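You operate a simulated robot arm through the tools that you are given. There is no shell and no other tool.

You run a simulated robot arm. Do the job below in one go: nothing can be reset, and whatever is moved stays where it is left.

Task
Clamp the cam plate and scrub the old grease off it.
Fine: wet the blue brush in the wash tray, put it back, free the clamp and leave the plate in the fixture. Set down upright: blue brush. What is to be rubbed or washed off counts as gone when no trace of it is left.
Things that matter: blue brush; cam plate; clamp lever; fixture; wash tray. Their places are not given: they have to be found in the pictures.

The check looks at the end state, three seconds after you hand in, the way a careful person would. Anything else that was tipped, shoved, dropped, spilled or broken makes it a failure.

Robot
A 6-joint arm with a two-finger parallel gripper, fixed in place. Base frame: the origin is at the foot of the arm, x ahead of it, y to its left, z up; the work surface is at about z = 850. Units: mm, degrees, N and s.
With the tool pointing down near the work surface it reaches from about 260 to 680 mm from the base axis. Its first joint turns from -66.0 to 66.0 degrees. Payload 2.9 kg.
Tool frame: the origin (TCP) lies between the finger pads and is the grasp point; the fingertips stand 30 mm ahead of it; z points along the fingers, y is the line along which they close. The gripper opens to 110 mm. The fingers are 20 mm wide and 10 mm thick; the gripper's body (48 by 112 mm) begins 55 mm behind the TCP.
Orientation is told as [roll, pitch, yaw] about the base's x, y, z axes, in that order, counted from this pose: with the fingers straight down and closing along the base's y, the tool's x points along the base's -x, its y along +y and its z along -z.

Tools
- The arm moves only by the tool drive_tool. Its argument "deltas" is a list of rows, each a list of 6 numbers: the shift along the tool's x, y, z in units of 50 mm (1.0 is 50 mm), then the turn, a rotation vector about the tool's x, y, z in units of 5 degrees (1.0 is 5 degrees). In form: [[x, y, z, ax, ay, az], ...]. A call has 1 to 20 rows; each row shifts and turns the commanded pose from where the row before left it, along the tool's axes as they then stand. "jaw" is the gripper command, from -1 (fully open) to 1 (shut), values between in proportion, set as the call begins (left out, the last holds). A call with a number of a shift or a turn outside -1 to 1 is refused whole. Rows are played at 5 a second. More than 50 mm and 8.6 degrees between two rows, or a gripper value outside its range, and nothing of the call is played. Where a pose cannot be reached the arm comes as near as it can. A force on the tool above 70 N (or 10 N above the force at the start of the call, whichever is more), or a blocked arm, ends the call early, and 0.2 s more pass. Each finger travels about 108 mm/s and halts on what it meets, pressing with about 37 N; the grip force reading is that of the motor and also rises with nothing between the fingers. The clock runs only during rows and for 0.2 s after the last one: add rows that do not move to give the fingers time. It gives the time, the measured TCP pose, the force on the tool (base axes), the opening and the grip force at its end, in the units of the frame above (readings bear some noise), with the torque about the TCP (base axes, N m) and any sound that the robot's microphone picked up.
- Cameras (640 x 400 px; columns grow to the right, rows downward): "scene" is fixed at [87.7, 448, 1378.6]; the picture's right is [-0.61, -0.79, 0.00], its down [-0.49, 0.38, -0.79] and it looks along [0.62, -0.48, -0.62] (base axes); focal length 310 px, centre (320, 200). "wrist" rides on the gripper at [72, 17, -103] in the tool frame; the picture's right is [-0.23, 0.97, 0.00], its down [-0.76, -0.18, -0.62] and it looks along [-0.61, -0.14, 0.78] (tool axes); focal length 222 px, centre (320, 200).
- capture(camera): a new picture of that camera. It takes no simulated time.
- pixel_to_xyz(camera, pixels): there is no depth. For up to 12 entries [column, row, z] of the newest picture of that camera ("zoom" is the newest enlarged one), the place [x, y] in the base frame at which the ray of that pixel passes the height z, good to about 3 mm. It takes no simulated time.
- enlarge(camera, box): a new picture of the part [left, top, right, bottom] of that camera's present view, enlarged. It takes no simulated time.
- job_done(): hands the job in; it is judged then, once.

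Leave the gripper open and the arm clear of the work at the hand-in unless told otherwise.

The tools are called after "Request:" as a command line: name --pt "numbers of a row" for each row, then --argument value for the rest, lists and objects as JSON in quotes. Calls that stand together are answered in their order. drive_tool: Moves the arm, as the interface text tells. Its arguments: {"type":"object","properties":{"deltas":{"type":"array","items":{"type":"array","items":{"type":"number"}}},"jaw":{"type":"number"}},"required":["deltas"]} The other tools are called the same way: capture (camera) takes a picture; pixel_to_xyz (camera, pixels) gives the place at which the rays of pixels pass given heights; enlarge (camera, box) takes an enlarged picture of a part of a camera's view; job_done () hands the job in.

At the start:

```text
clock: 0.0
ee_pos: [487.9, -82.5, 1153.9]
ee_rot: [0.0, -0.1, -0.1]
ft_force: [0.5, 0.2, 0.8]
moment: [-0.01, -0.02, -0.03]
width: 109.9
gripper_force: 0.0
```

scene: 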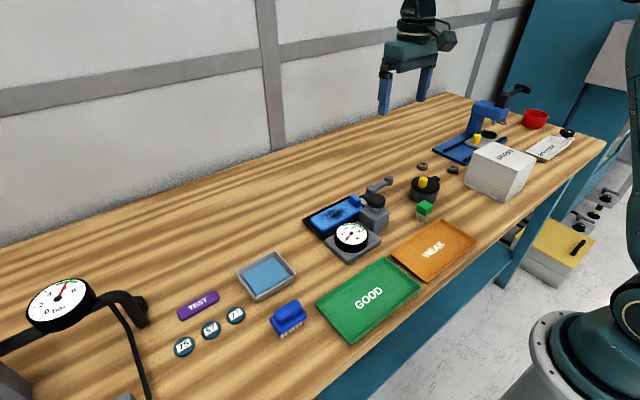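
wrist: 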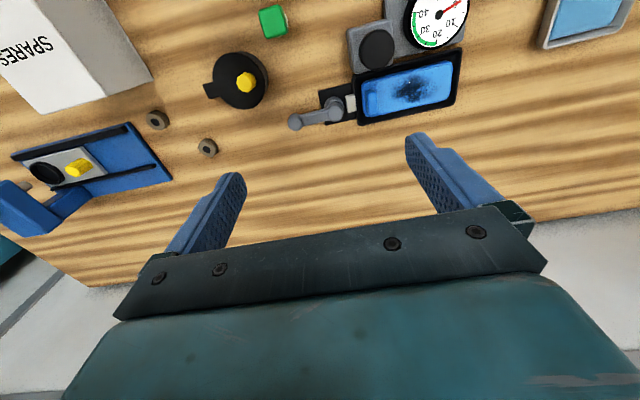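

The scene picture shows a blue plate with a dark grease spot near (340,213), a lever near (378,190), a gauge at (350,237), a tray with blue water at (265,275) and a blue brush at (288,317). I'll enlarge these areas to see the details.

Request:
enlarge --camera "scene" --box '[290, 160, 450, 260]'

Request:
enlarge --camera "scene" --box '[160, 240, 320, 360]'

Request:
enlarge --camera "wrist" --box '[270, 0, 510, 150]'

```text
4.00 times, centred on (370, 210) of scene
```

zoom: 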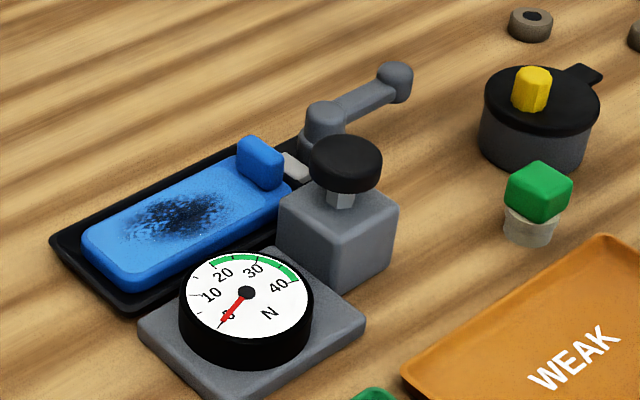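

```text
3.33 times, centred on (240, 300) of scene
```

zoom: 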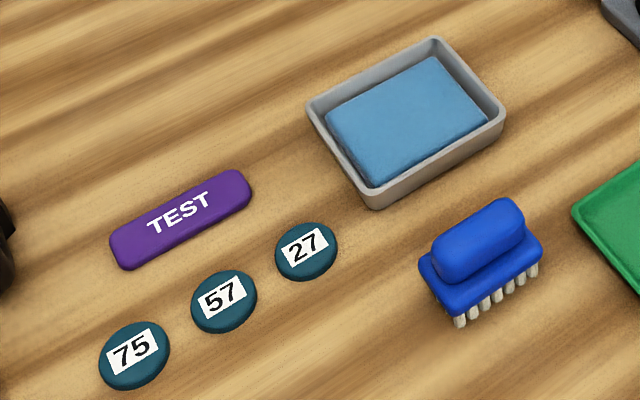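

```text
2.67 times, centred on (390, 75) of wrist
```

zoom: 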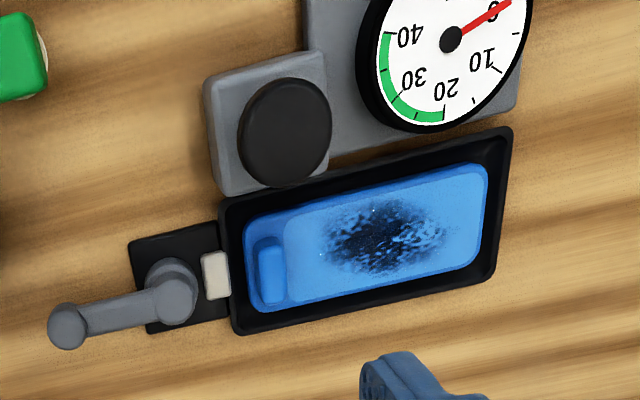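

I'll place the main parts from both views: fixture corners, lever pivot and tip (wrist zoom (170,290) and (68,325)), brush and tray.

Request:
pixel_to_xyz --camera "zoom" --pixels '[[232, 333, 850], [497, 275, 850], [512, 127, 850], [220, 195, 850], [170, 285, 850], [170, 285, 900], [68, 322, 850], [68, 322, 900], [270, 270, 870], [385, 235, 865], [287, 125, 850], [287, 125, 900]]'

Request:
pixel_to_xyz --camera "scene" --pixels '[[303, 220, 850], [321.5, 238, 850], [388.75, 180.5, 850], [388.75, 180.5, 900], [370.75, 188, 850], [370.75, 188, 900], [355, 199, 850], [355, 199, 900], [288, 308, 850], [288, 308, 900], [265, 275, 850], [335, 214, 865]]'

```text
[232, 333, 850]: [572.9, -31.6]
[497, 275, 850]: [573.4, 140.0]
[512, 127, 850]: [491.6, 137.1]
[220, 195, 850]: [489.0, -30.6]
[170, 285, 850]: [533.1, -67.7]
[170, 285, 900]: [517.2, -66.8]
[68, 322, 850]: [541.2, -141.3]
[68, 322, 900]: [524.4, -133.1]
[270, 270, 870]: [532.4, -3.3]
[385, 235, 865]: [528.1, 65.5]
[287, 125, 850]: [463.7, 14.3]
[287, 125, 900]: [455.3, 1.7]
```

```text
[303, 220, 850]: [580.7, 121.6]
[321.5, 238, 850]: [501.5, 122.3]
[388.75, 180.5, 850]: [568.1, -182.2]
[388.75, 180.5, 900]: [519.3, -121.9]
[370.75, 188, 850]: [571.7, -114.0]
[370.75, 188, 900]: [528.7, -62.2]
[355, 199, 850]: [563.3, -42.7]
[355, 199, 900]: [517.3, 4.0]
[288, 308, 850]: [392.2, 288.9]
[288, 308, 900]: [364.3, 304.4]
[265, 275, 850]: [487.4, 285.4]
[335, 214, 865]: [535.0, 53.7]
```

The fixture seems to span about x 488–568 and y −32–131 with its rim at about z 864. The lever tip is near (529,−135,889) and its pivot near (525,−67). I'll lower the wrist camera to look at the clamp closely, staying well above everything.

Request:
drive_tool --pt "0.1 0.1 0.8 0 0 0" --pt "0.1 0.1 0.8 0 0 0" --pt "0.1 0.1 0.8 0 0 0" --pt "0.1 0.05 0.8 0 0 0" --pt "0 0 0.4 0 0 0" --pt "0 0 0 0 0 0" --jaw -1

Request:
capture --camera "wrist"

```text
clock: 1.4
ee_pos: [465.5, -64.5, 974.5]
ee_rot: [0.0, 0.1, 0.0]
ft_force: [0.0, 0.6, -0.5]
moment: [0.0, 0.01, 0.03]
width: 110.2
gripper_force: 0.1
```

```text
taken
```

wrist: 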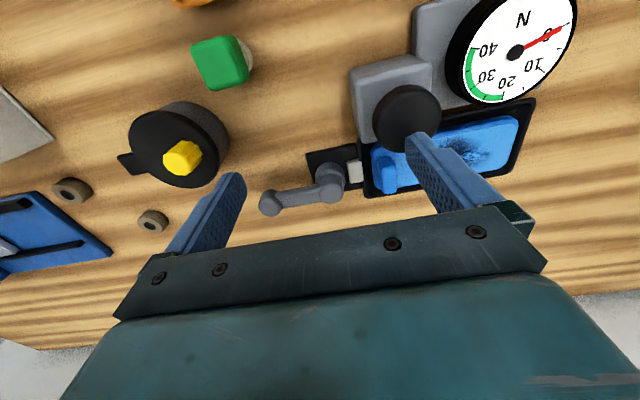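

Request:
enlarge --camera "wrist" --box '[250, 120, 410, 220]'

Request:
enlarge --camera "scene" --box '[340, 165, 410, 215]'

```text
4.00 times, centred on (330, 170) of wrist
```

zoom: 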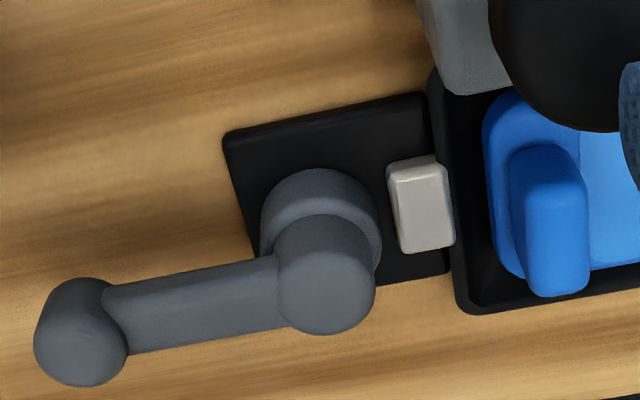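

```text
8.00 times, centred on (375, 190) of scene
```

zoom: 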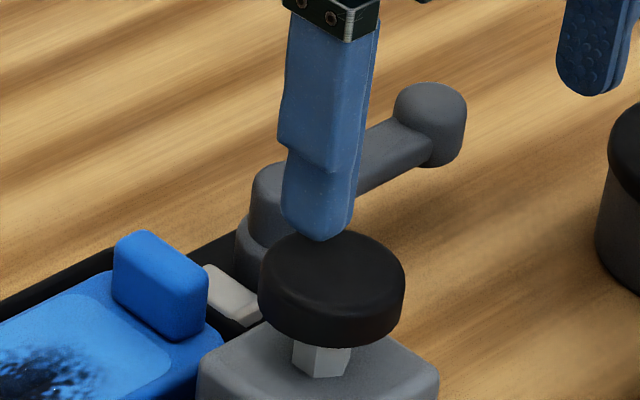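

The lever is a flat arm with a knob, turning about a vertical post. I'll triangulate its parts.

Request:
pixel_to_xyz --camera "wrist" --pixels '[[331.25, 193, 890], [331.25, 193, 900], [270, 205, 890], [270, 205, 900], [330, 174, 870], [306, 155, 850], [361, 187.5, 850], [355, 144, 850], [355, 170, 865], [387, 164, 880], [387, 182, 880], [405, 108, 910]]'

Request:
pixel_to_xyz --camera "scene" --pixels '[[393.75, 178, 880], [393.75, 178, 890], [393.75, 178, 900], [375, 188, 880], [375, 188, 890], [375, 188, 900], [358, 196, 880], [381, 198, 900], [381, 198, 910], [381, 198, 920], [358, 196, 890]]'

```text
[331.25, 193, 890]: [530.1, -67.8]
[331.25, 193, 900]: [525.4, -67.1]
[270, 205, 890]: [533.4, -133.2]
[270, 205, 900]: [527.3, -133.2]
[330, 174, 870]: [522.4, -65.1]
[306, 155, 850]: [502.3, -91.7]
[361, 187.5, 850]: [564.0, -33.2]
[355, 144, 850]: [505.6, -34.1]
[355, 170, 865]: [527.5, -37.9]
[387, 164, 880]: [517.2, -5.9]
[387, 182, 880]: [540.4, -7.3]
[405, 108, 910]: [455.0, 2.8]
```

```text
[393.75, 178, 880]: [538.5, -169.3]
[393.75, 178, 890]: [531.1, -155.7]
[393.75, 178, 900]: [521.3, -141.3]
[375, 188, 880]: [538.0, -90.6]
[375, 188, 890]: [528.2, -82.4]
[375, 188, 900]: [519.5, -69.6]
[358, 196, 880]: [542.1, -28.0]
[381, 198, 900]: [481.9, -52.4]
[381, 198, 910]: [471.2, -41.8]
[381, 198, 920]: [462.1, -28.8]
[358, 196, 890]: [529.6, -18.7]
```

Hub axis is about (527,−67) and the knob about (525,−134), top near z 902. Before going beside the knob I'll check where the black pot with the yellow handle (wrist (180,155)) stands.

Request:
pixel_to_xyz --camera "wrist" --pixels '[[175, 150, 890], [215, 165, 890], [225, 140, 850], [183, 158, 910], [221, 62, 880], [152, 221, 855], [245, 50, 850], [72, 190, 855]]'

Request:
pixel_to_xyz --camera "scene" --pixels '[[424, 184, 890], [424, 204, 850], [424, 182, 910], [424, 208, 880], [410, 190, 890]]'

```text
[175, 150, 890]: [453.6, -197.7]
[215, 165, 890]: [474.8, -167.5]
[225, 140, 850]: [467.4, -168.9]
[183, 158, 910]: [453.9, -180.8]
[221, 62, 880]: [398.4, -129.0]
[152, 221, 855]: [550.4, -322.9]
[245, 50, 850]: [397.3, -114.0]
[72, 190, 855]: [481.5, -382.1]
```

```text
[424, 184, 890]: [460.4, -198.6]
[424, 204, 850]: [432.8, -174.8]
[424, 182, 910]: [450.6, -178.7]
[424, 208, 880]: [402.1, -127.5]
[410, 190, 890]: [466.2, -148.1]
```

The pot is about 30 mm in radius around (455,−190), so it clears the knob's −x side. I'll close the fingers, go above (492,−132) and lower them there with the tips at about z 882.

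Request:
drive_tool --pt "0 0 0 0 0 0" --pt "-0.2 -0.5 0 0 0 0" --pt "-0.33 -0.85 0 0 0 0" --pt "0 0 0 0 0 0" --pt "0 0 0.4 0 0 0" --pt "0 0 0.4 0 0 0" --pt "0 0 0.45 0 0 0" --pt "0 0 0 0 0 0" --jaw 1

Request:
capture --camera "wrist"

Request:
enlarge --camera "scene" --box '[320, 140, 440, 215]'

```text
clock: 3.2
ee_pos: [492.2, -132.1, 912.0]
ee_rot: [0.0, 0.0, 0.0]
ft_force: [-0.1, 0.2, 0.0]
moment: [0.0, 0.03, -0.02]
width: 0.0
gripper_force: 36.6
```

```text
taken
```

wrist: 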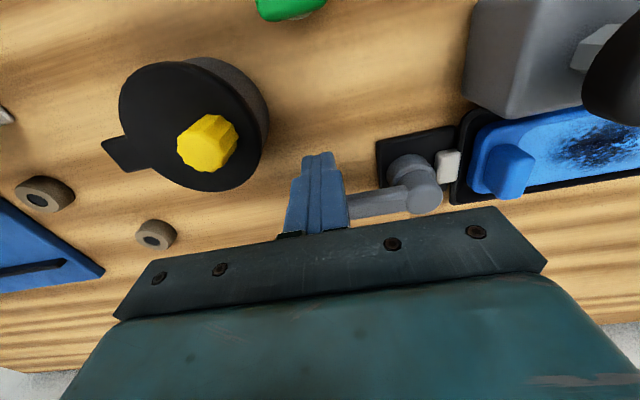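

```text
5.33 times, centred on (380, 178) of scene
```

zoom: 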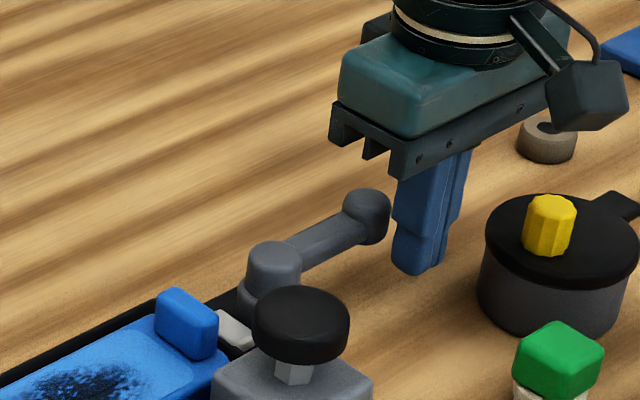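

The closed fingers stand on the −x side of the knob. I'll push +x slowly for 24 mm and watch the force.

Request:
drive_tool --pt "0 0 0.08 0 0 0" --pt "-0.08 0 0 0 0 0" --pt "-0.08 0 0 0 0 0" --pt "-0.08 0 0 0 0 0" --pt "-0.08 0 0 0 0 0" --pt "-0.08 0 0 0 0 0" --pt "-0.08 0 0 0 0 0"

Request:
capture --camera "wrist"

Request:
enlarge --camera "scene" --box '[320, 140, 440, 215]'

```text
clock: 4.8
ee_pos: [510.5, -133.3, 906.9]
ee_rot: [0.2, 1.1, -0.2]
ft_force: [-42.3, 0.4, 11.6]
moment: [-0.29, 0.32, 0.1]
width: 0.0
gripper_force: 37.0
```

```text
taken
```

wrist: 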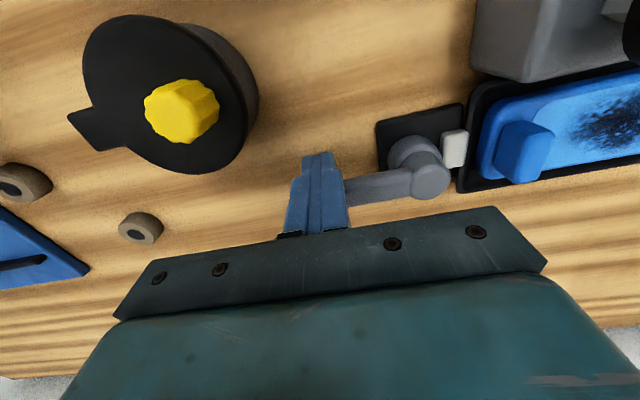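

```text
5.33 times, centred on (380, 178) of scene
```

zoom: 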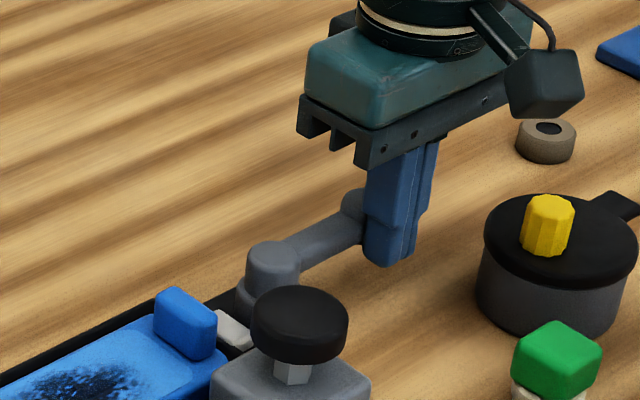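

It resists with 42 N and the lever hasn't turned, so +x is a stop or the wrong direction. I'll back off, rise, and go round to the +x side of the knob.

Request:
drive_tool --pt "0.3 0 0 0 0 0" --pt "0.3 0 0 0 0 0" --pt "0 0 -0.5 0 0 0" --pt "0 0 -0.5 0 0 0" --pt "-0.6 0 0 0 0 0" --pt "-0.8 0 0 0 0 0" --pt "0 0 0 0 0 0"

Request:
capture --camera "wrist"

Request:
enlarge --camera "scene" --box '[320, 140, 440, 215]'

```text
clock: 6.4
ee_pos: [558.1, -133.5, 956.1]
ee_rot: [0.0, 0.1, 0.0]
ft_force: [0.5, 0.5, 1.2]
moment: [0.0, -0.06, -0.02]
width: 0.0
gripper_force: 36.9
```

```text
taken
```

wrist: 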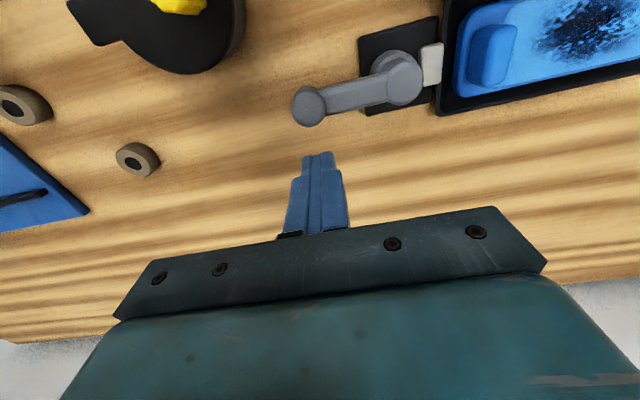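

```text
5.33 times, centred on (380, 178) of scene
```

zoom: 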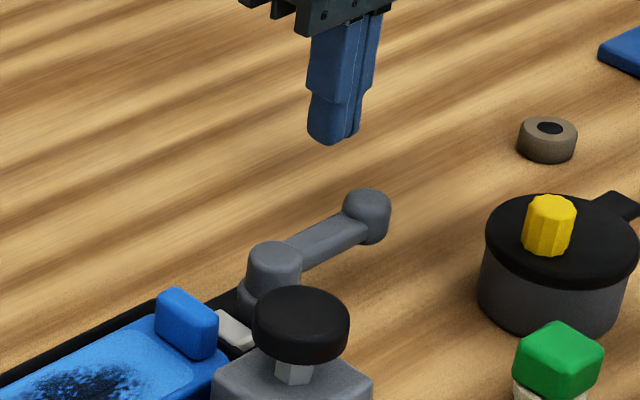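

The lever is unchanged. I'll re-measure the knob (308,106) and hub (402,75) from this view, then lower on the +x side.

Request:
pixel_to_xyz --camera "wrist" --pixels '[[309, 103, 895], [309, 103, 902], [403, 76, 895], [403, 76, 902], [325, 110, 890], [430, 62, 862]]'

Request:
drive_tool --pt "0 0 0.4 0 0 0" --pt "0 0 0.4 0 0 0" --pt "0 0 0.18 0 0 0" --pt "0 0 0 0 0 0"

```text
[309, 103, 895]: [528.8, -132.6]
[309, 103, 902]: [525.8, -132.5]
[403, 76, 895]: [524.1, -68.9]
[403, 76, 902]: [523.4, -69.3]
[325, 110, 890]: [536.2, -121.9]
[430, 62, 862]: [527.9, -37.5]
```

```text
clock: 7.4
ee_pos: [558.4, -133.5, 908.6]
ee_rot: [-0.1, -0.1, 0.0]
ft_force: [-0.3, -0.2, 0.2]
moment: [0.02, -0.01, 0.02]
width: 0.0
gripper_force: 37.3
```

The tips are beside the knob on the +x side. I'll push −x slowly for about 22 mm, with contact expected near x 549.

Request:
drive_tool --pt "0.08 0 0 0 0 0" --pt "0.08 0 0 0 0 0" --pt "0.08 0 0 0 0 0" --pt "0.08 0 0 0 0 0" --pt "0.06 0 0 0 0 0" --pt "0.06 0 0 0 0 0"

Request:
capture --camera "wrist"

Request:
enlarge --camera "scene" --box '[320, 140, 440, 215]'

```text
clock: 8.8
ee_pos: [535.4, -131.6, 909.4]
ee_rot: [0.0, 0.0, 0.0]
ft_force: [1.9, 1.4, -0.9]
moment: [0.02, 0.01, -0.03]
width: 0.0
gripper_force: 37.0
```

```text
taken
```

wrist: 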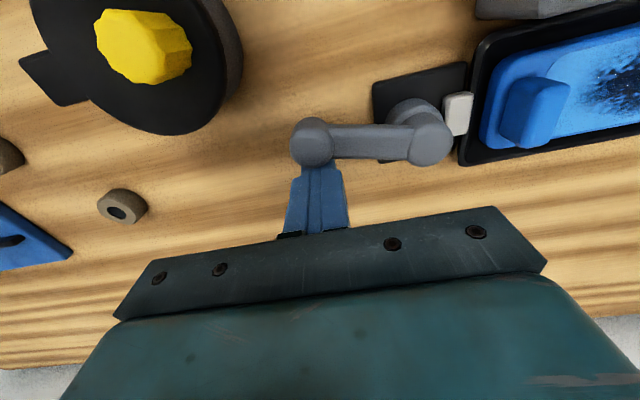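

```text
5.33 times, centred on (380, 178) of scene
```

zoom: 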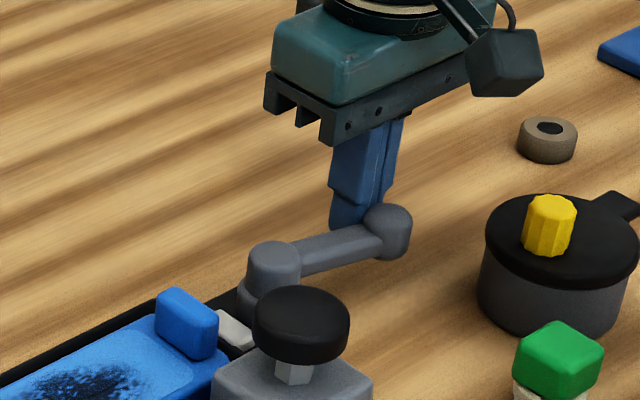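

It turns freely toward −x with only about 2 N, so this is the clamping direction. I'll follow the arc around the hub (524.5,−68.5), taking the lever to about 50° first.

Request:
drive_tool --pt "0.14 -0.04 0 0 0 0" --pt "0.136 -0.02 0 0 0 0" --pt "0.114 0.01 0 0 0 0" --pt "0.12 0.018 0 0 0 0" --pt "0.114 0.032 0 0 0 0" --pt "0.112 0.038 0 0 0 0" --pt "0.104 0.052 0 0 0 0" --pt "0.104 0.056 0 0 0 0"

Request:
capture --camera "wrist"

Request:
enlarge --camera "scene" --box '[320, 140, 440, 215]'

```text
clock: 10.6
ee_pos: [489.5, -126.1, 908.8]
ee_rot: [-0.1, 0.0, 0.1]
ft_force: [2.0, -0.2, 0.7]
moment: [-0.03, -0.03, 0.0]
width: 0.3
gripper_force: 37.2
```

```text
taken
```

wrist: 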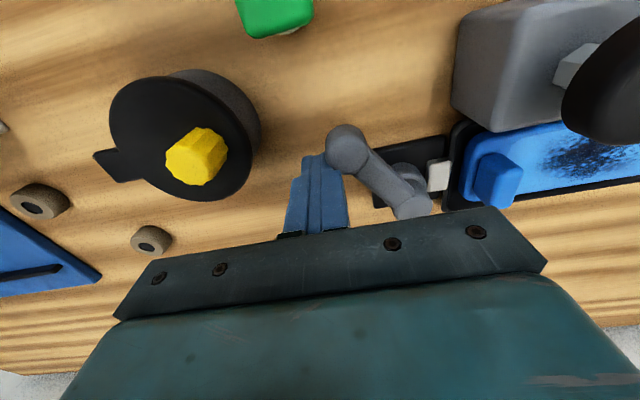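

```text
5.33 times, centred on (380, 178) of scene
```

zoom: 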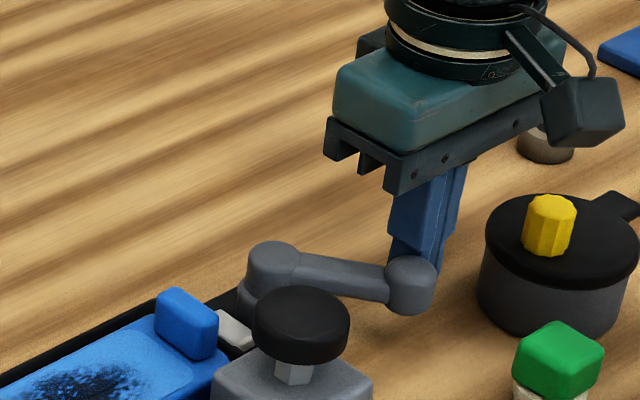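

The lever is at about 50°. I'll carry on along the arc to roughly 85° and watch the force.

Request:
drive_tool --pt "0.12 0.076 0 0 0 0" --pt "0.092 0.076 0 0 0 0" --pt "0.084 0.082 0 0 0 0" --pt "0.076 0.09 0 0 0 0" --pt "0.068 0.098 0 0 0 0" --pt "0.058 0.102 0 0 0 0" --pt "0.052 0.108 0 0 0 0"

Request:
capture --camera "wrist"

Request:
enlarge --camera "scene" --box '[320, 140, 440, 215]'

```text
clock: 12.2
ee_pos: [461.8, -93.8, 908.6]
ee_rot: [-0.1, 0.0, 0.1]
ft_force: [1.1, -1.5, -0.5]
moment: [-0.02, 0.0, 0.03]
width: 0.0
gripper_force: 37.5
```

```text
taken
```

wrist: 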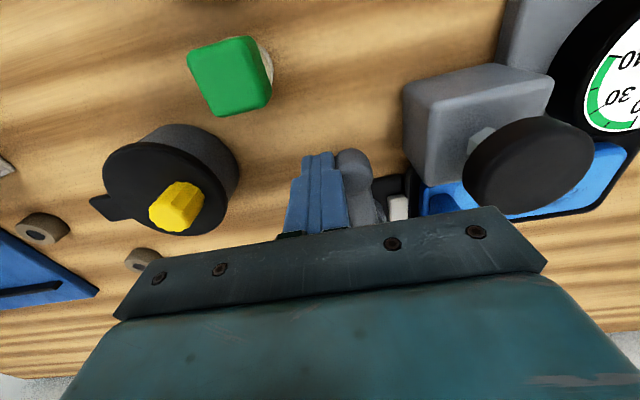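

```text
5.33 times, centred on (380, 178) of scene
```

zoom: 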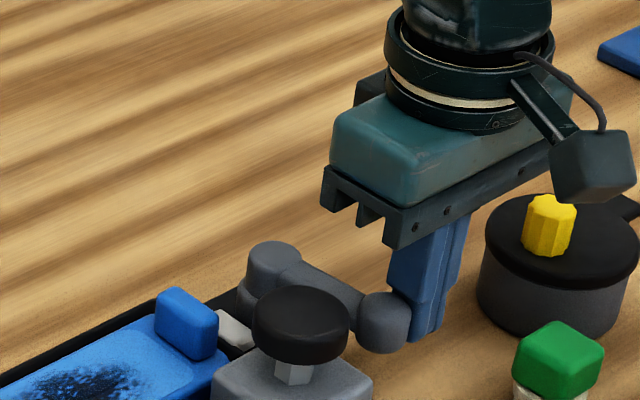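

Still light (about 1.5 N). I'll keep pushing +y in small steps toward 95° and look for the stop and the jaw pad's movement.

Request:
drive_tool --pt "0.02 0.06 0 0 0 0" --pt "0.02 0.06 0 0 0 0" --pt "0.01 0.06 0 0 0 0" --pt "0.01 0.06 0 0 0 0"

Request:
enlarge --camera "wrist" --box '[260, 120, 480, 240]'

Request:
enlarge --camera "scene" --box '[320, 140, 440, 215]'

```text
clock: 13.2
ee_pos: [457.1, -86.9, 909.1]
ee_rot: [-0.4, -0.1, -0.6]
ft_force: [10.2, -33.2, -11.7]
moment: [-0.65, -0.17, -0.14]
width: 0.0
gripper_force: 37.2
```

```text
2.91 times, centred on (370, 180) of wrist
```

zoom: 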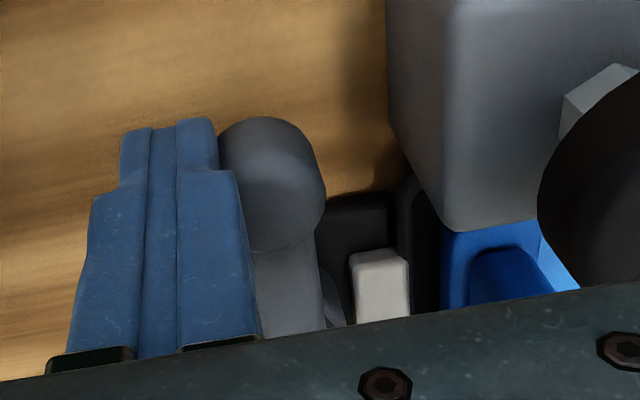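

```text
5.33 times, centred on (380, 178) of scene
```

zoom: 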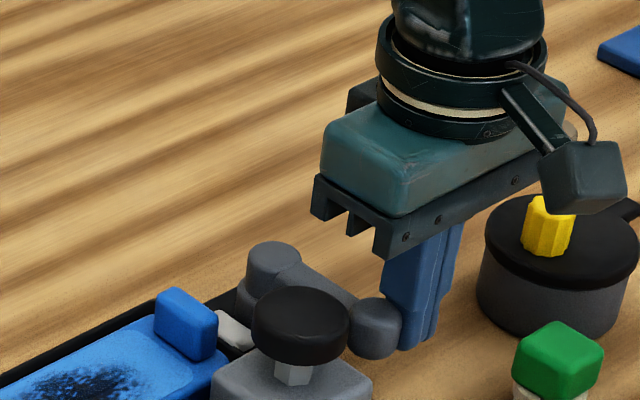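

The force climbs to 33 N with the lever at about 90°, so that is its stop. I'll back off and rise to look at the clamp.

Request:
drive_tool --pt "0 -0.2 0 0 0 0" --pt "0 -0.2 0 0 0 0" --pt "0 0 -0.6 0 0 0" --pt "0 0 -0.9 0 0 0" --pt "0.6 0.4 -0.9 0 0 0" --pt "0.6 0.4 -0.5 0 0 0" --pt "0 0 0 0 0 0"

Request:
capture --camera "wrist"

Request:
enlarge --camera "scene" --box '[290, 160, 450, 260]'

```text
refused: row 5 steps farther than a row can; nothing moved
```

```text
taken
```

wrist: 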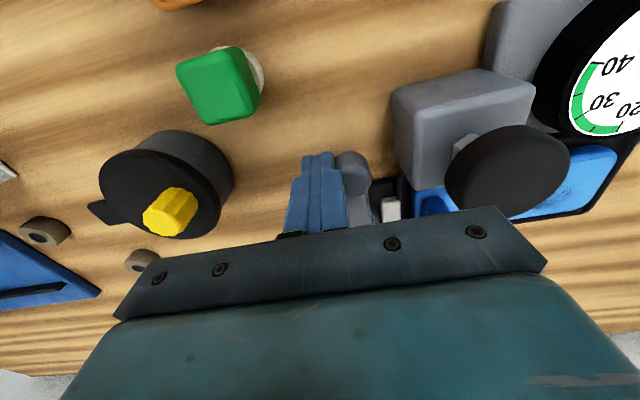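

```text
4.00 times, centred on (370, 210) of scene
```

zoom: 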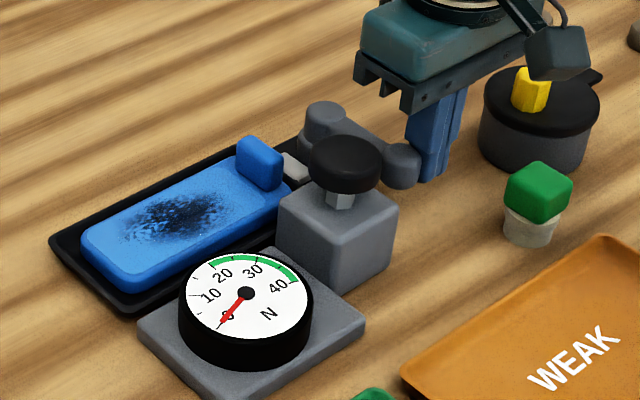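

That call was refused because one row's combined step was too long. I'll repeat it with smaller steps.

Request:
drive_tool --pt "0 -0.2 0 0 0 0" --pt "0 -0.2 0 0 0 0" --pt "0 0 -0.6 0 0 0" --pt "0 0 -0.8 0 0 0" --pt "0.5 0.3 -0.7 0 0 0" --pt "0.5 0.3 -0.5 0 0 0" --pt "0.2 0.3 0 0 0 0" --pt "0 0 0 0 0 0"

Request:
capture --camera "wrist"

Request:
enlarge --camera "scene" --box '[290, 160, 450, 260]'

```text
clock: 15.0
ee_pos: [398.0, -56.1, 1039.0]
ee_rot: [0.0, -0.1, 0.0]
ft_force: [-0.7, 0.2, -0.1]
moment: [-0.01, -0.01, 0.0]
width: 0.0
gripper_force: 36.6
```

```text
taken
```

wrist: 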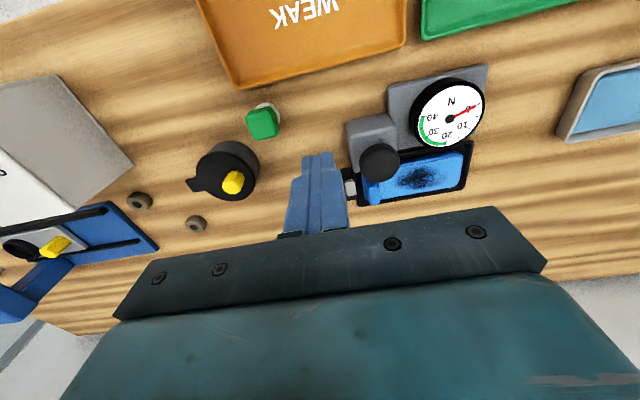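

```text
4.00 times, centred on (370, 210) of scene
```

zoom: 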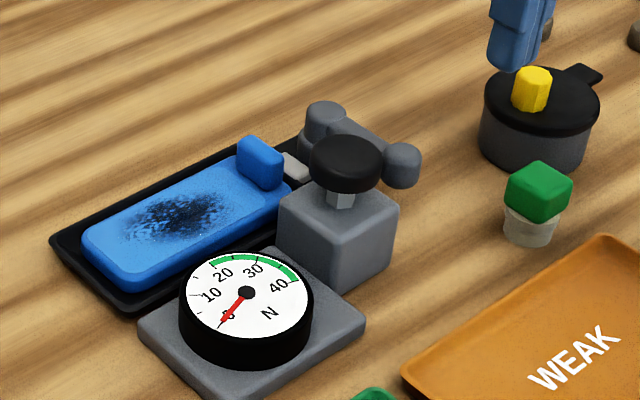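

Request:
enlarge --camera "scene" --box '[340, 165, 410, 215]'

Request:
enlarge --camera "wrist" --box '[320, 130, 480, 220]'

```text
8.00 times, centred on (375, 190) of scene
```

zoom: 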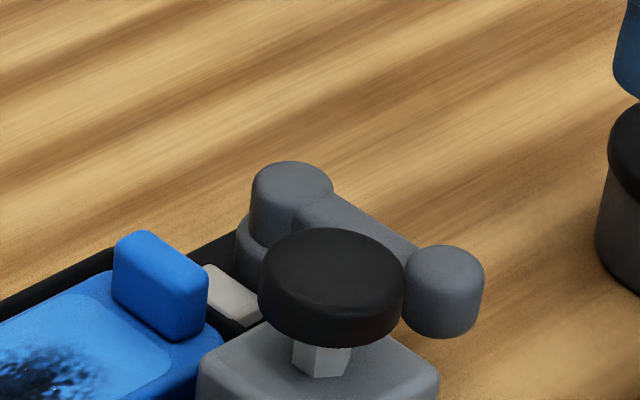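

```text
4.00 times, centred on (400, 175) of wrist
```

zoom: 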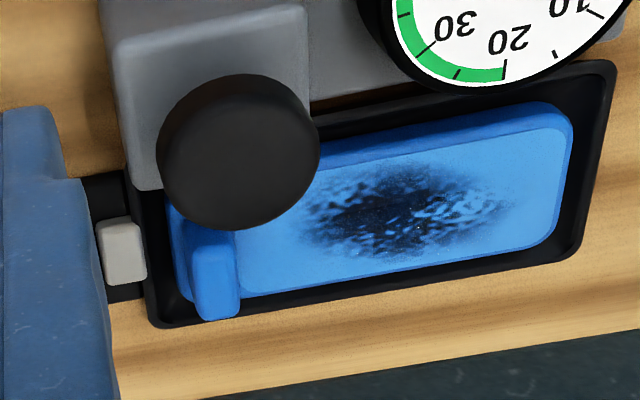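

The lever stays put. I'll measure its angle from the knob's position in the scene view.

Request:
pixel_to_xyz --camera "scene" --pixels '[[395.6, 198, 900], [395.6, 198, 904], [376, 188, 900], [376, 188, 904], [381.5, 199.5, 915], [381.5, 199.5, 920]]'

Request:
pixel_to_xyz --camera "wrist" --pixels '[[380, 160, 915], [380, 160, 920], [353, 177, 850], [397, 150, 880]]'

```text
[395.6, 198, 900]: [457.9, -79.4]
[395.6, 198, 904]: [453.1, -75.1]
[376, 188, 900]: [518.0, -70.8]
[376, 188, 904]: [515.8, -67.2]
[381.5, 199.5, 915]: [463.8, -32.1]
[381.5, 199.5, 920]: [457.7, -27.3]
```

```text
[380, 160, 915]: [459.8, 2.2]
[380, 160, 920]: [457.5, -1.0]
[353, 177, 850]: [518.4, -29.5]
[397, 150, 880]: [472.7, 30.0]
```

The lever is at the far stop, about 85–90° from where it started, so the plate should be clamped. Now I'll look at the brush: open the fingers and move to about (320,310,1000).

Request:
drive_tool --pt "0.17 0.9 0 0 0 0" --pt "0.17 0.9 0 0 0 0" --pt "0.17 0.9 0 0 0 0" --pt "0.17 0.9 0 0 0 0" --pt "0.17 0.9 0 0 0 0" --pt "0.17 0.9 0 0 0 0" --pt "0.17 0.9 0 0 0 0" --pt "0.17 0.9 0 0 0 0" --pt "0.2 0.1 0.6 0 0 0" --pt "0 0 0 0 0 0" --jaw -1

Request:
capture --camera "wrist"

Request:
enlarge --camera "scene" --box '[220, 260, 340, 350]'

```text
clock: 17.2
ee_pos: [318.9, 309.4, 1009.0]
ee_rot: [0.1, -0.1, 0.0]
ft_force: [0.0, -0.1, -0.7]
moment: [0.0, 0.0, -0.01]
width: 110.1
gripper_force: 0.0
```

```text
taken
```

wrist: 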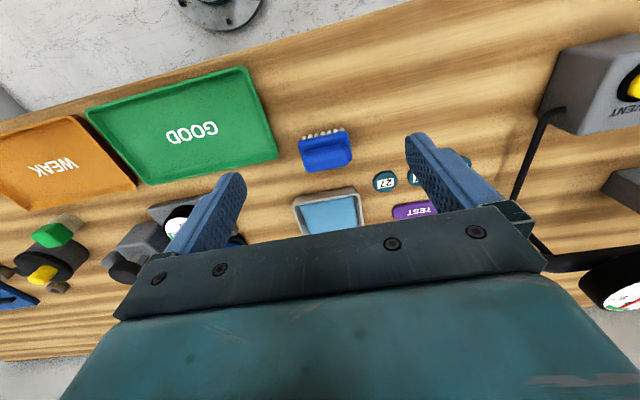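

```text
4.44 times, centred on (280, 305) of scene
```

zoom: 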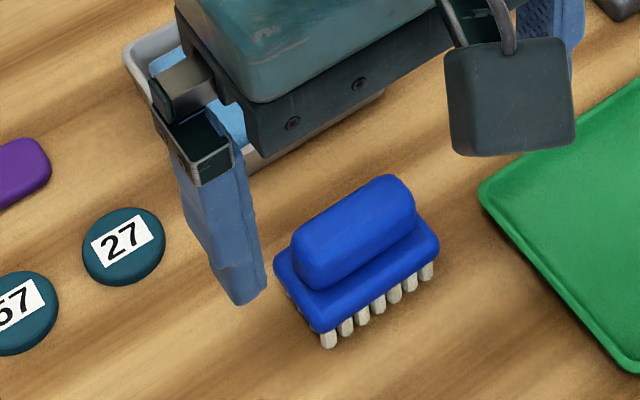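

The brush lies long along about base y, handle upward. I'll measure it closely, along with the tray.

Request:
enlarge --camera "wrist" --box '[280, 115, 376, 175]'

Request:
pixel_to_xyz --camera "wrist" --pixels '[[293, 196, 870], [357, 189, 870], [363, 230, 865], [303, 233, 865], [303, 170, 850], [353, 162, 850]]'

```text
6.67 times, centred on (328, 145) of wrist
```

zoom: 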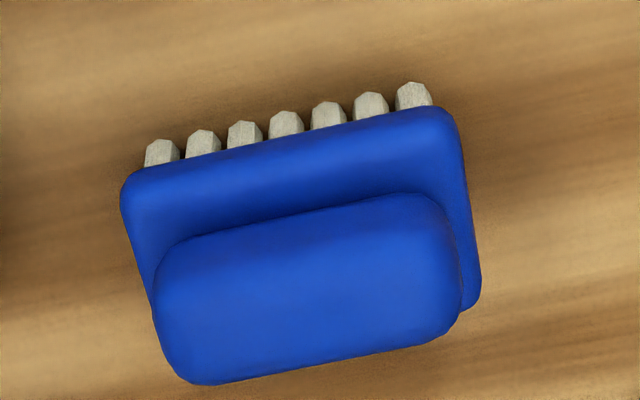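

```text
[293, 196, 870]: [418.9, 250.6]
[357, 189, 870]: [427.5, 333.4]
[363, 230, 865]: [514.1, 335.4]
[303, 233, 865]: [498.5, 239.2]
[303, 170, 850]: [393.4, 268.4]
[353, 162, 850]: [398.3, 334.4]
```

Request:
pixel_to_xyz --camera "zoom" --pixels '[[310, 285, 890], [310, 285, 900], [165, 250, 890], [430, 195, 890], [460, 310, 890], [195, 383, 890], [122, 190, 875], [455, 110, 875], [480, 295, 875], [162, 165, 855], [415, 105, 855]]'

Request:
pixel_to_xyz --camera "scene" --pixels '[[287, 309, 880], [287, 309, 890], [287, 309, 900], [282, 338, 850], [304, 322, 850], [270, 321, 870], [306, 303, 870]]'

```text
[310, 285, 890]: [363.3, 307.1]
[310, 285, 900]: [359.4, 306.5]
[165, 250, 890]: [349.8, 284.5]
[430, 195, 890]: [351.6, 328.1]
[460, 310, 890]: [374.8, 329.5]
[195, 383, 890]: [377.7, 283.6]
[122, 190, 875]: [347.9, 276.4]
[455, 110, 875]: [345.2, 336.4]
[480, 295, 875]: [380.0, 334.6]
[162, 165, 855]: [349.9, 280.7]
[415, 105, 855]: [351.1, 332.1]
```

```text
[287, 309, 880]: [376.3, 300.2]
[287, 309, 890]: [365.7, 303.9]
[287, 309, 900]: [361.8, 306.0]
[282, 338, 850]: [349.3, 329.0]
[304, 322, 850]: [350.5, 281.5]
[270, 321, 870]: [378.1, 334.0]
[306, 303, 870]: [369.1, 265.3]
```

The brush is centred at about (363,306), aligned with the base axes. Its handle is about 27×45 mm, the body top is near z 875 and the handle top near z 893. Next I'll locate the tray rim and water.

Request:
pixel_to_xyz --camera "scene" --pixels '[[237, 271.5, 865], [274.5, 252, 865], [295, 274.5, 865], [255.6, 301.5, 865], [237, 271.5, 875], [274.5, 252, 875], [295, 274.5, 875], [255.6, 301.5, 875]]'

Request:
drive_tool --pt "-0.6 -0.2 -0.5 0 0 0" --pt "-0.6 -0.2 -0.3 0 0 0" --pt "-0.4 0 0 0 0 0" --pt "0 0 0 0 0 0"

Request:
capture --camera "wrist"

```text
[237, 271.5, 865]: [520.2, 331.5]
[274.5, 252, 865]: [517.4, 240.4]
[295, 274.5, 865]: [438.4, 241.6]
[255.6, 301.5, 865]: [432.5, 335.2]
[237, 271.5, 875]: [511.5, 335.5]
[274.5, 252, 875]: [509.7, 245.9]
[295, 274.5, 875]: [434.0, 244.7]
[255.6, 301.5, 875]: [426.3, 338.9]
```

```text
clock: 18.2
ee_pos: [399.4, 287.4, 1049.3]
ee_rot: [0.0, 0.0, 0.0]
ft_force: [-0.5, 0.5, 0.3]
moment: [0.0, -0.01, 0.02]
width: 109.8
gripper_force: 0.0
```

```text
taken
```

wrist: 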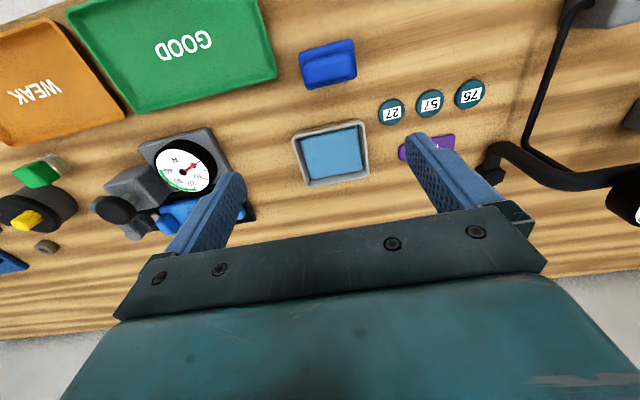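

Request:
enlarge --camera "wrist" --box '[270, 100, 398, 200]'

Request:
pixel_to_xyz --camera "wrist" --pixels '[[292, 135, 870], [365, 122, 870], [370, 175, 870], [305, 187, 870], [292, 135, 865], [365, 122, 865], [370, 175, 865], [305, 187, 865], [332, 153, 858]]'

```text
4.00 times, centred on (334, 150) of wrist
```

zoom: 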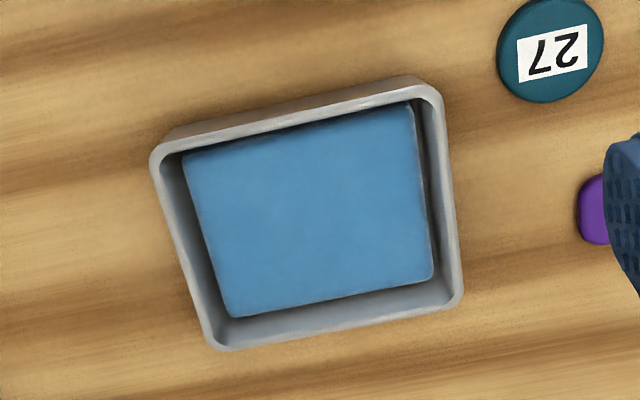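

```text
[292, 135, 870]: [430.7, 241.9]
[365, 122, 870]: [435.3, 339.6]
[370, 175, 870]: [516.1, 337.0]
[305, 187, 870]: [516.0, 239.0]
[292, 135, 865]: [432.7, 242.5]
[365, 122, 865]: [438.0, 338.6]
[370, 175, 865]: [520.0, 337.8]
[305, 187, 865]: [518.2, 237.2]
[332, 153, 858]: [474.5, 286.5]
```

The tray rim is at about z 870, spanning x 431–516 and y 240–338, centred near (474,289). Now I'll go above the brush at (363.5,306) with the jaw part open (about 70 mm) and stop a little high to check alignment.

Request:
drive_tool --pt "0.36 0.186 0.3 0 0 0" --pt "0.36 0.186 0.3 0 0 0" --pt "0 0 0.8 0 0 0" --pt "0 0 0.6 0 0 0" --pt "0 0 0.3 0 0 0" --pt "0 0 0 0 0 0" --jaw -0.27

Request:
capture --camera "wrist"

Request:
enlarge --camera "scene" --box '[220, 260, 340, 350]'

```text
clock: 19.6
ee_pos: [363.4, 306.6, 933.5]
ee_rot: [0.0, 0.0, 0.0]
ft_force: [-0.4, 0.6, -0.1]
moment: [-0.01, 0.02, 0.02]
width: 69.8
gripper_force: 0.1
```

```text
taken
```

wrist: 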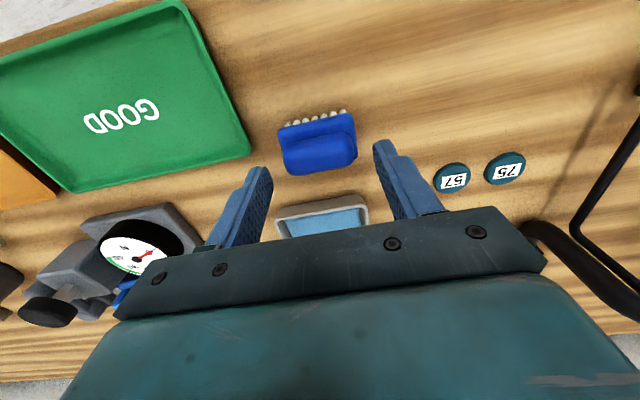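

```text
4.44 times, centred on (280, 305) of scene
```

zoom: 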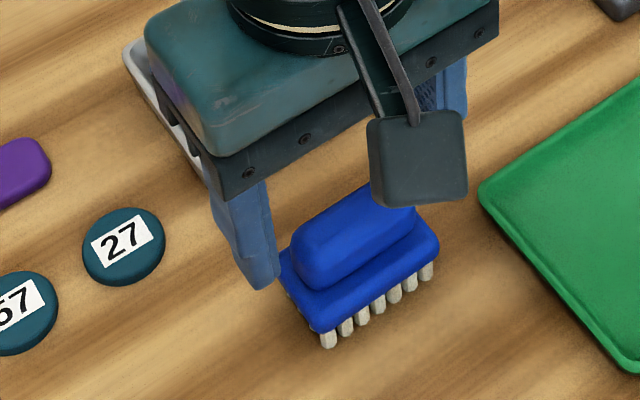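

Request:
enlarge --camera "wrist" --box '[260, 95, 388, 195]'

Request:
pixel_to_xyz --camera "wrist" --pixels '[[286, 150, 893], [353, 138, 893], [288, 174, 893], [356, 164, 893], [319, 155, 893], [279, 130, 876], [354, 116, 876]]'

```text
4.00 times, centred on (324, 145) of wrist
```

zoom: 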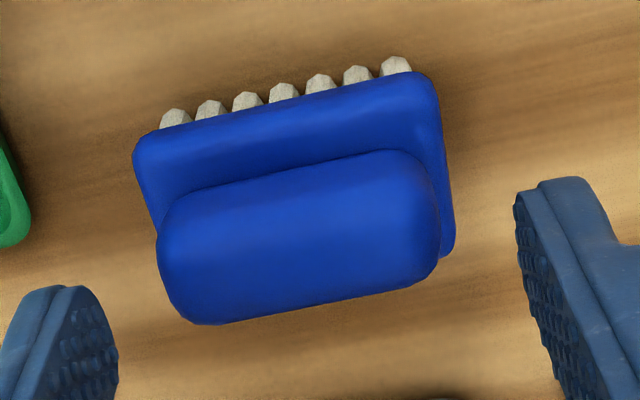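

```text
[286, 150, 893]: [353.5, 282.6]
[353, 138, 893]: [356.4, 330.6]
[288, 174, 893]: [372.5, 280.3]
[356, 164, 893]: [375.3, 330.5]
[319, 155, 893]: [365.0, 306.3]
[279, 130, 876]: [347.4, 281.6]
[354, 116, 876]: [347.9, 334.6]
```

The handle is centred under the gripper at (364.5,306). I'll lower 24 mm so the tips are at about z 879, then close on the handle ends.

Request:
drive_tool --pt "-0.02 0 0.25 0 0 0" --pt "0 0 0.24 0 0 0" --pt "0 0 0 0 0 0"

Request:
drive_tool --pt "0 0 0 0 0 0" --pt "0 0 0 0 0 0" --pt "0 0 0 0 0 0" --pt "0 0 0 0 0 0" --jaw 1

Request:
capture --camera "wrist"

Request:
enlarge --camera "scene" --box '[220, 260, 340, 350]'

```text
clock: 20.4
ee_pos: [365.9, 306.3, 910.1]
ee_rot: [0.0, 0.0, 0.0]
ft_force: [-0.3, -0.7, 0.6]
moment: [0.01, 0.0, 0.02]
width: 70.0
gripper_force: 0.0
```

```text
clock: 21.4
ee_pos: [365.3, 306.0, 909.8]
ee_rot: [-0.1, 0.0, 0.0]
ft_force: [-0.1, 0.5, -1.0]
moment: [0.01, 0.0, 0.0]
width: 50.9
gripper_force: 37.1
```

```text
taken
```

wrist: 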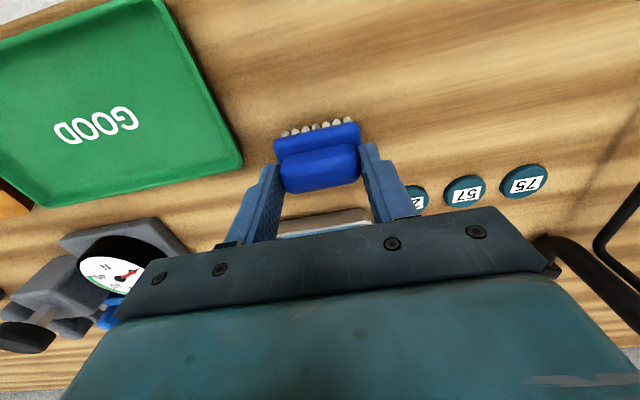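

```text
4.44 times, centred on (280, 305) of scene
```

zoom: 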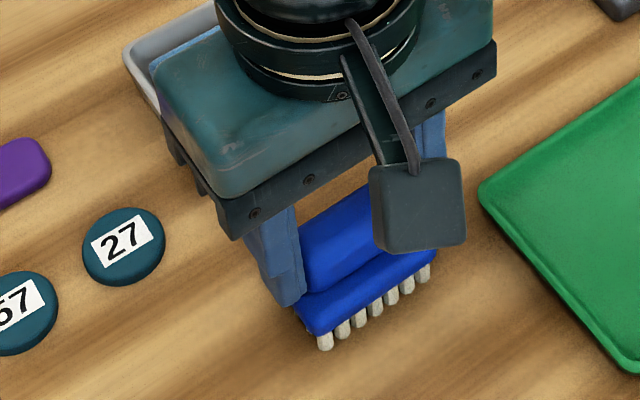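

The jaw holds the handle at 50.9 mm. The bristle feet are then about 60 mm below the TCP. I'll lift the brush 60 mm and move over the tray centre (474,289).

Request:
drive_tool --pt "0 0 -0.2 0 0 0" --pt "0 0 -0.5 0 0 0" --pt "0 0 -0.5 0 0 0" --pt "-0.5 -0.08 0 0 0 0" --pt "-0.6 -0.09 0 0 0 0" --pt "-0.6 -0.09 0 0 0 0" --pt "-0.47 -0.08 0 0 0 0" --pt "0 0 0 0 0 0"

Request:
capture --camera "wrist"

Request:
enlarge --camera "scene" --box '[200, 210, 340, 310]'

```text
clock: 23.2
ee_pos: [473.6, 289.3, 968.7]
ee_rot: [0.0, 0.1, 0.0]
ft_force: [0.1, 0.0, -0.6]
moment: [-0.02, 0.02, -0.01]
width: 51.0
gripper_force: 37.4
```

```text
taken
```

wrist: 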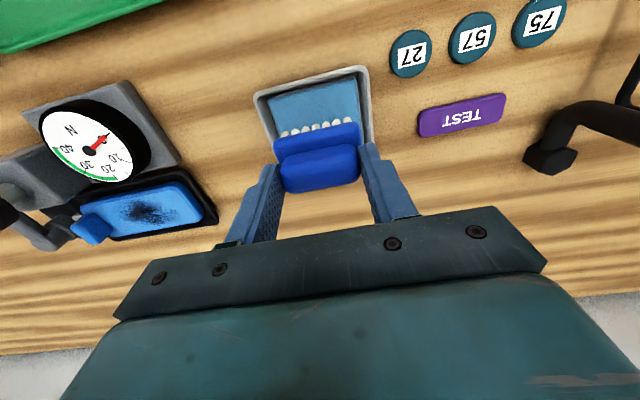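

```text
4.00 times, centred on (270, 260) of scene
```

zoom: 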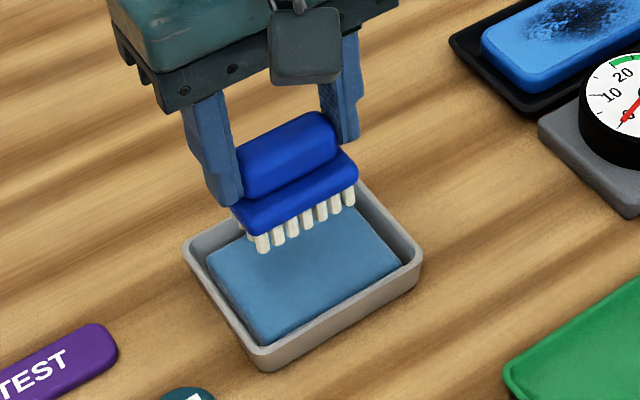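

The brush hangs centred over the tray with bristle feet at about z 909. I'll lower it to about z 857 and watch the force.

Request:
drive_tool --pt "0 0 0.4 0 0 0" --pt "0 0 0.3 0 0 0" --pt "0 0 0.12 0 0 0" --pt "0 0 0.12 0 0 0" --pt "0 0 0.1 0 0 0" --pt "0 0 0 0 0 0"

Request:
capture --camera "wrist"

Request:
enlarge --camera "scene" --box '[200, 210, 340, 310]'

```text
clock: 24.6
ee_pos: [474.4, 290.4, 921.6]
ee_rot: [0.3, -0.4, -0.1]
ft_force: [-7.3, -10.7, 49.2]
moment: [-0.8, 0.46, -0.02]
width: 50.7
gripper_force: 36.7
```

```text
taken
```

wrist: 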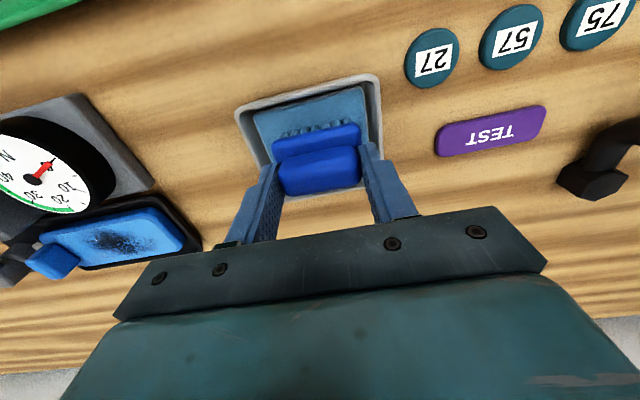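

```text
4.00 times, centred on (270, 260) of scene
```

zoom: 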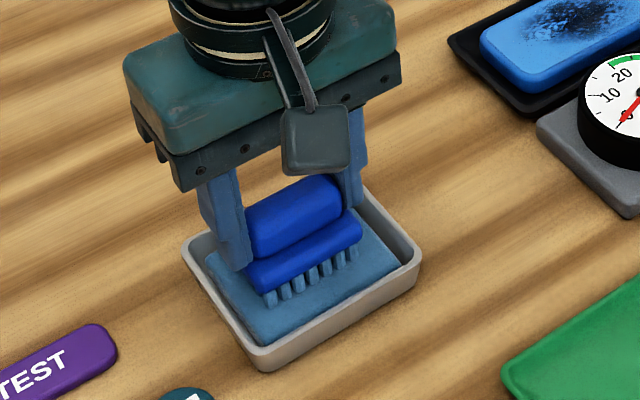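

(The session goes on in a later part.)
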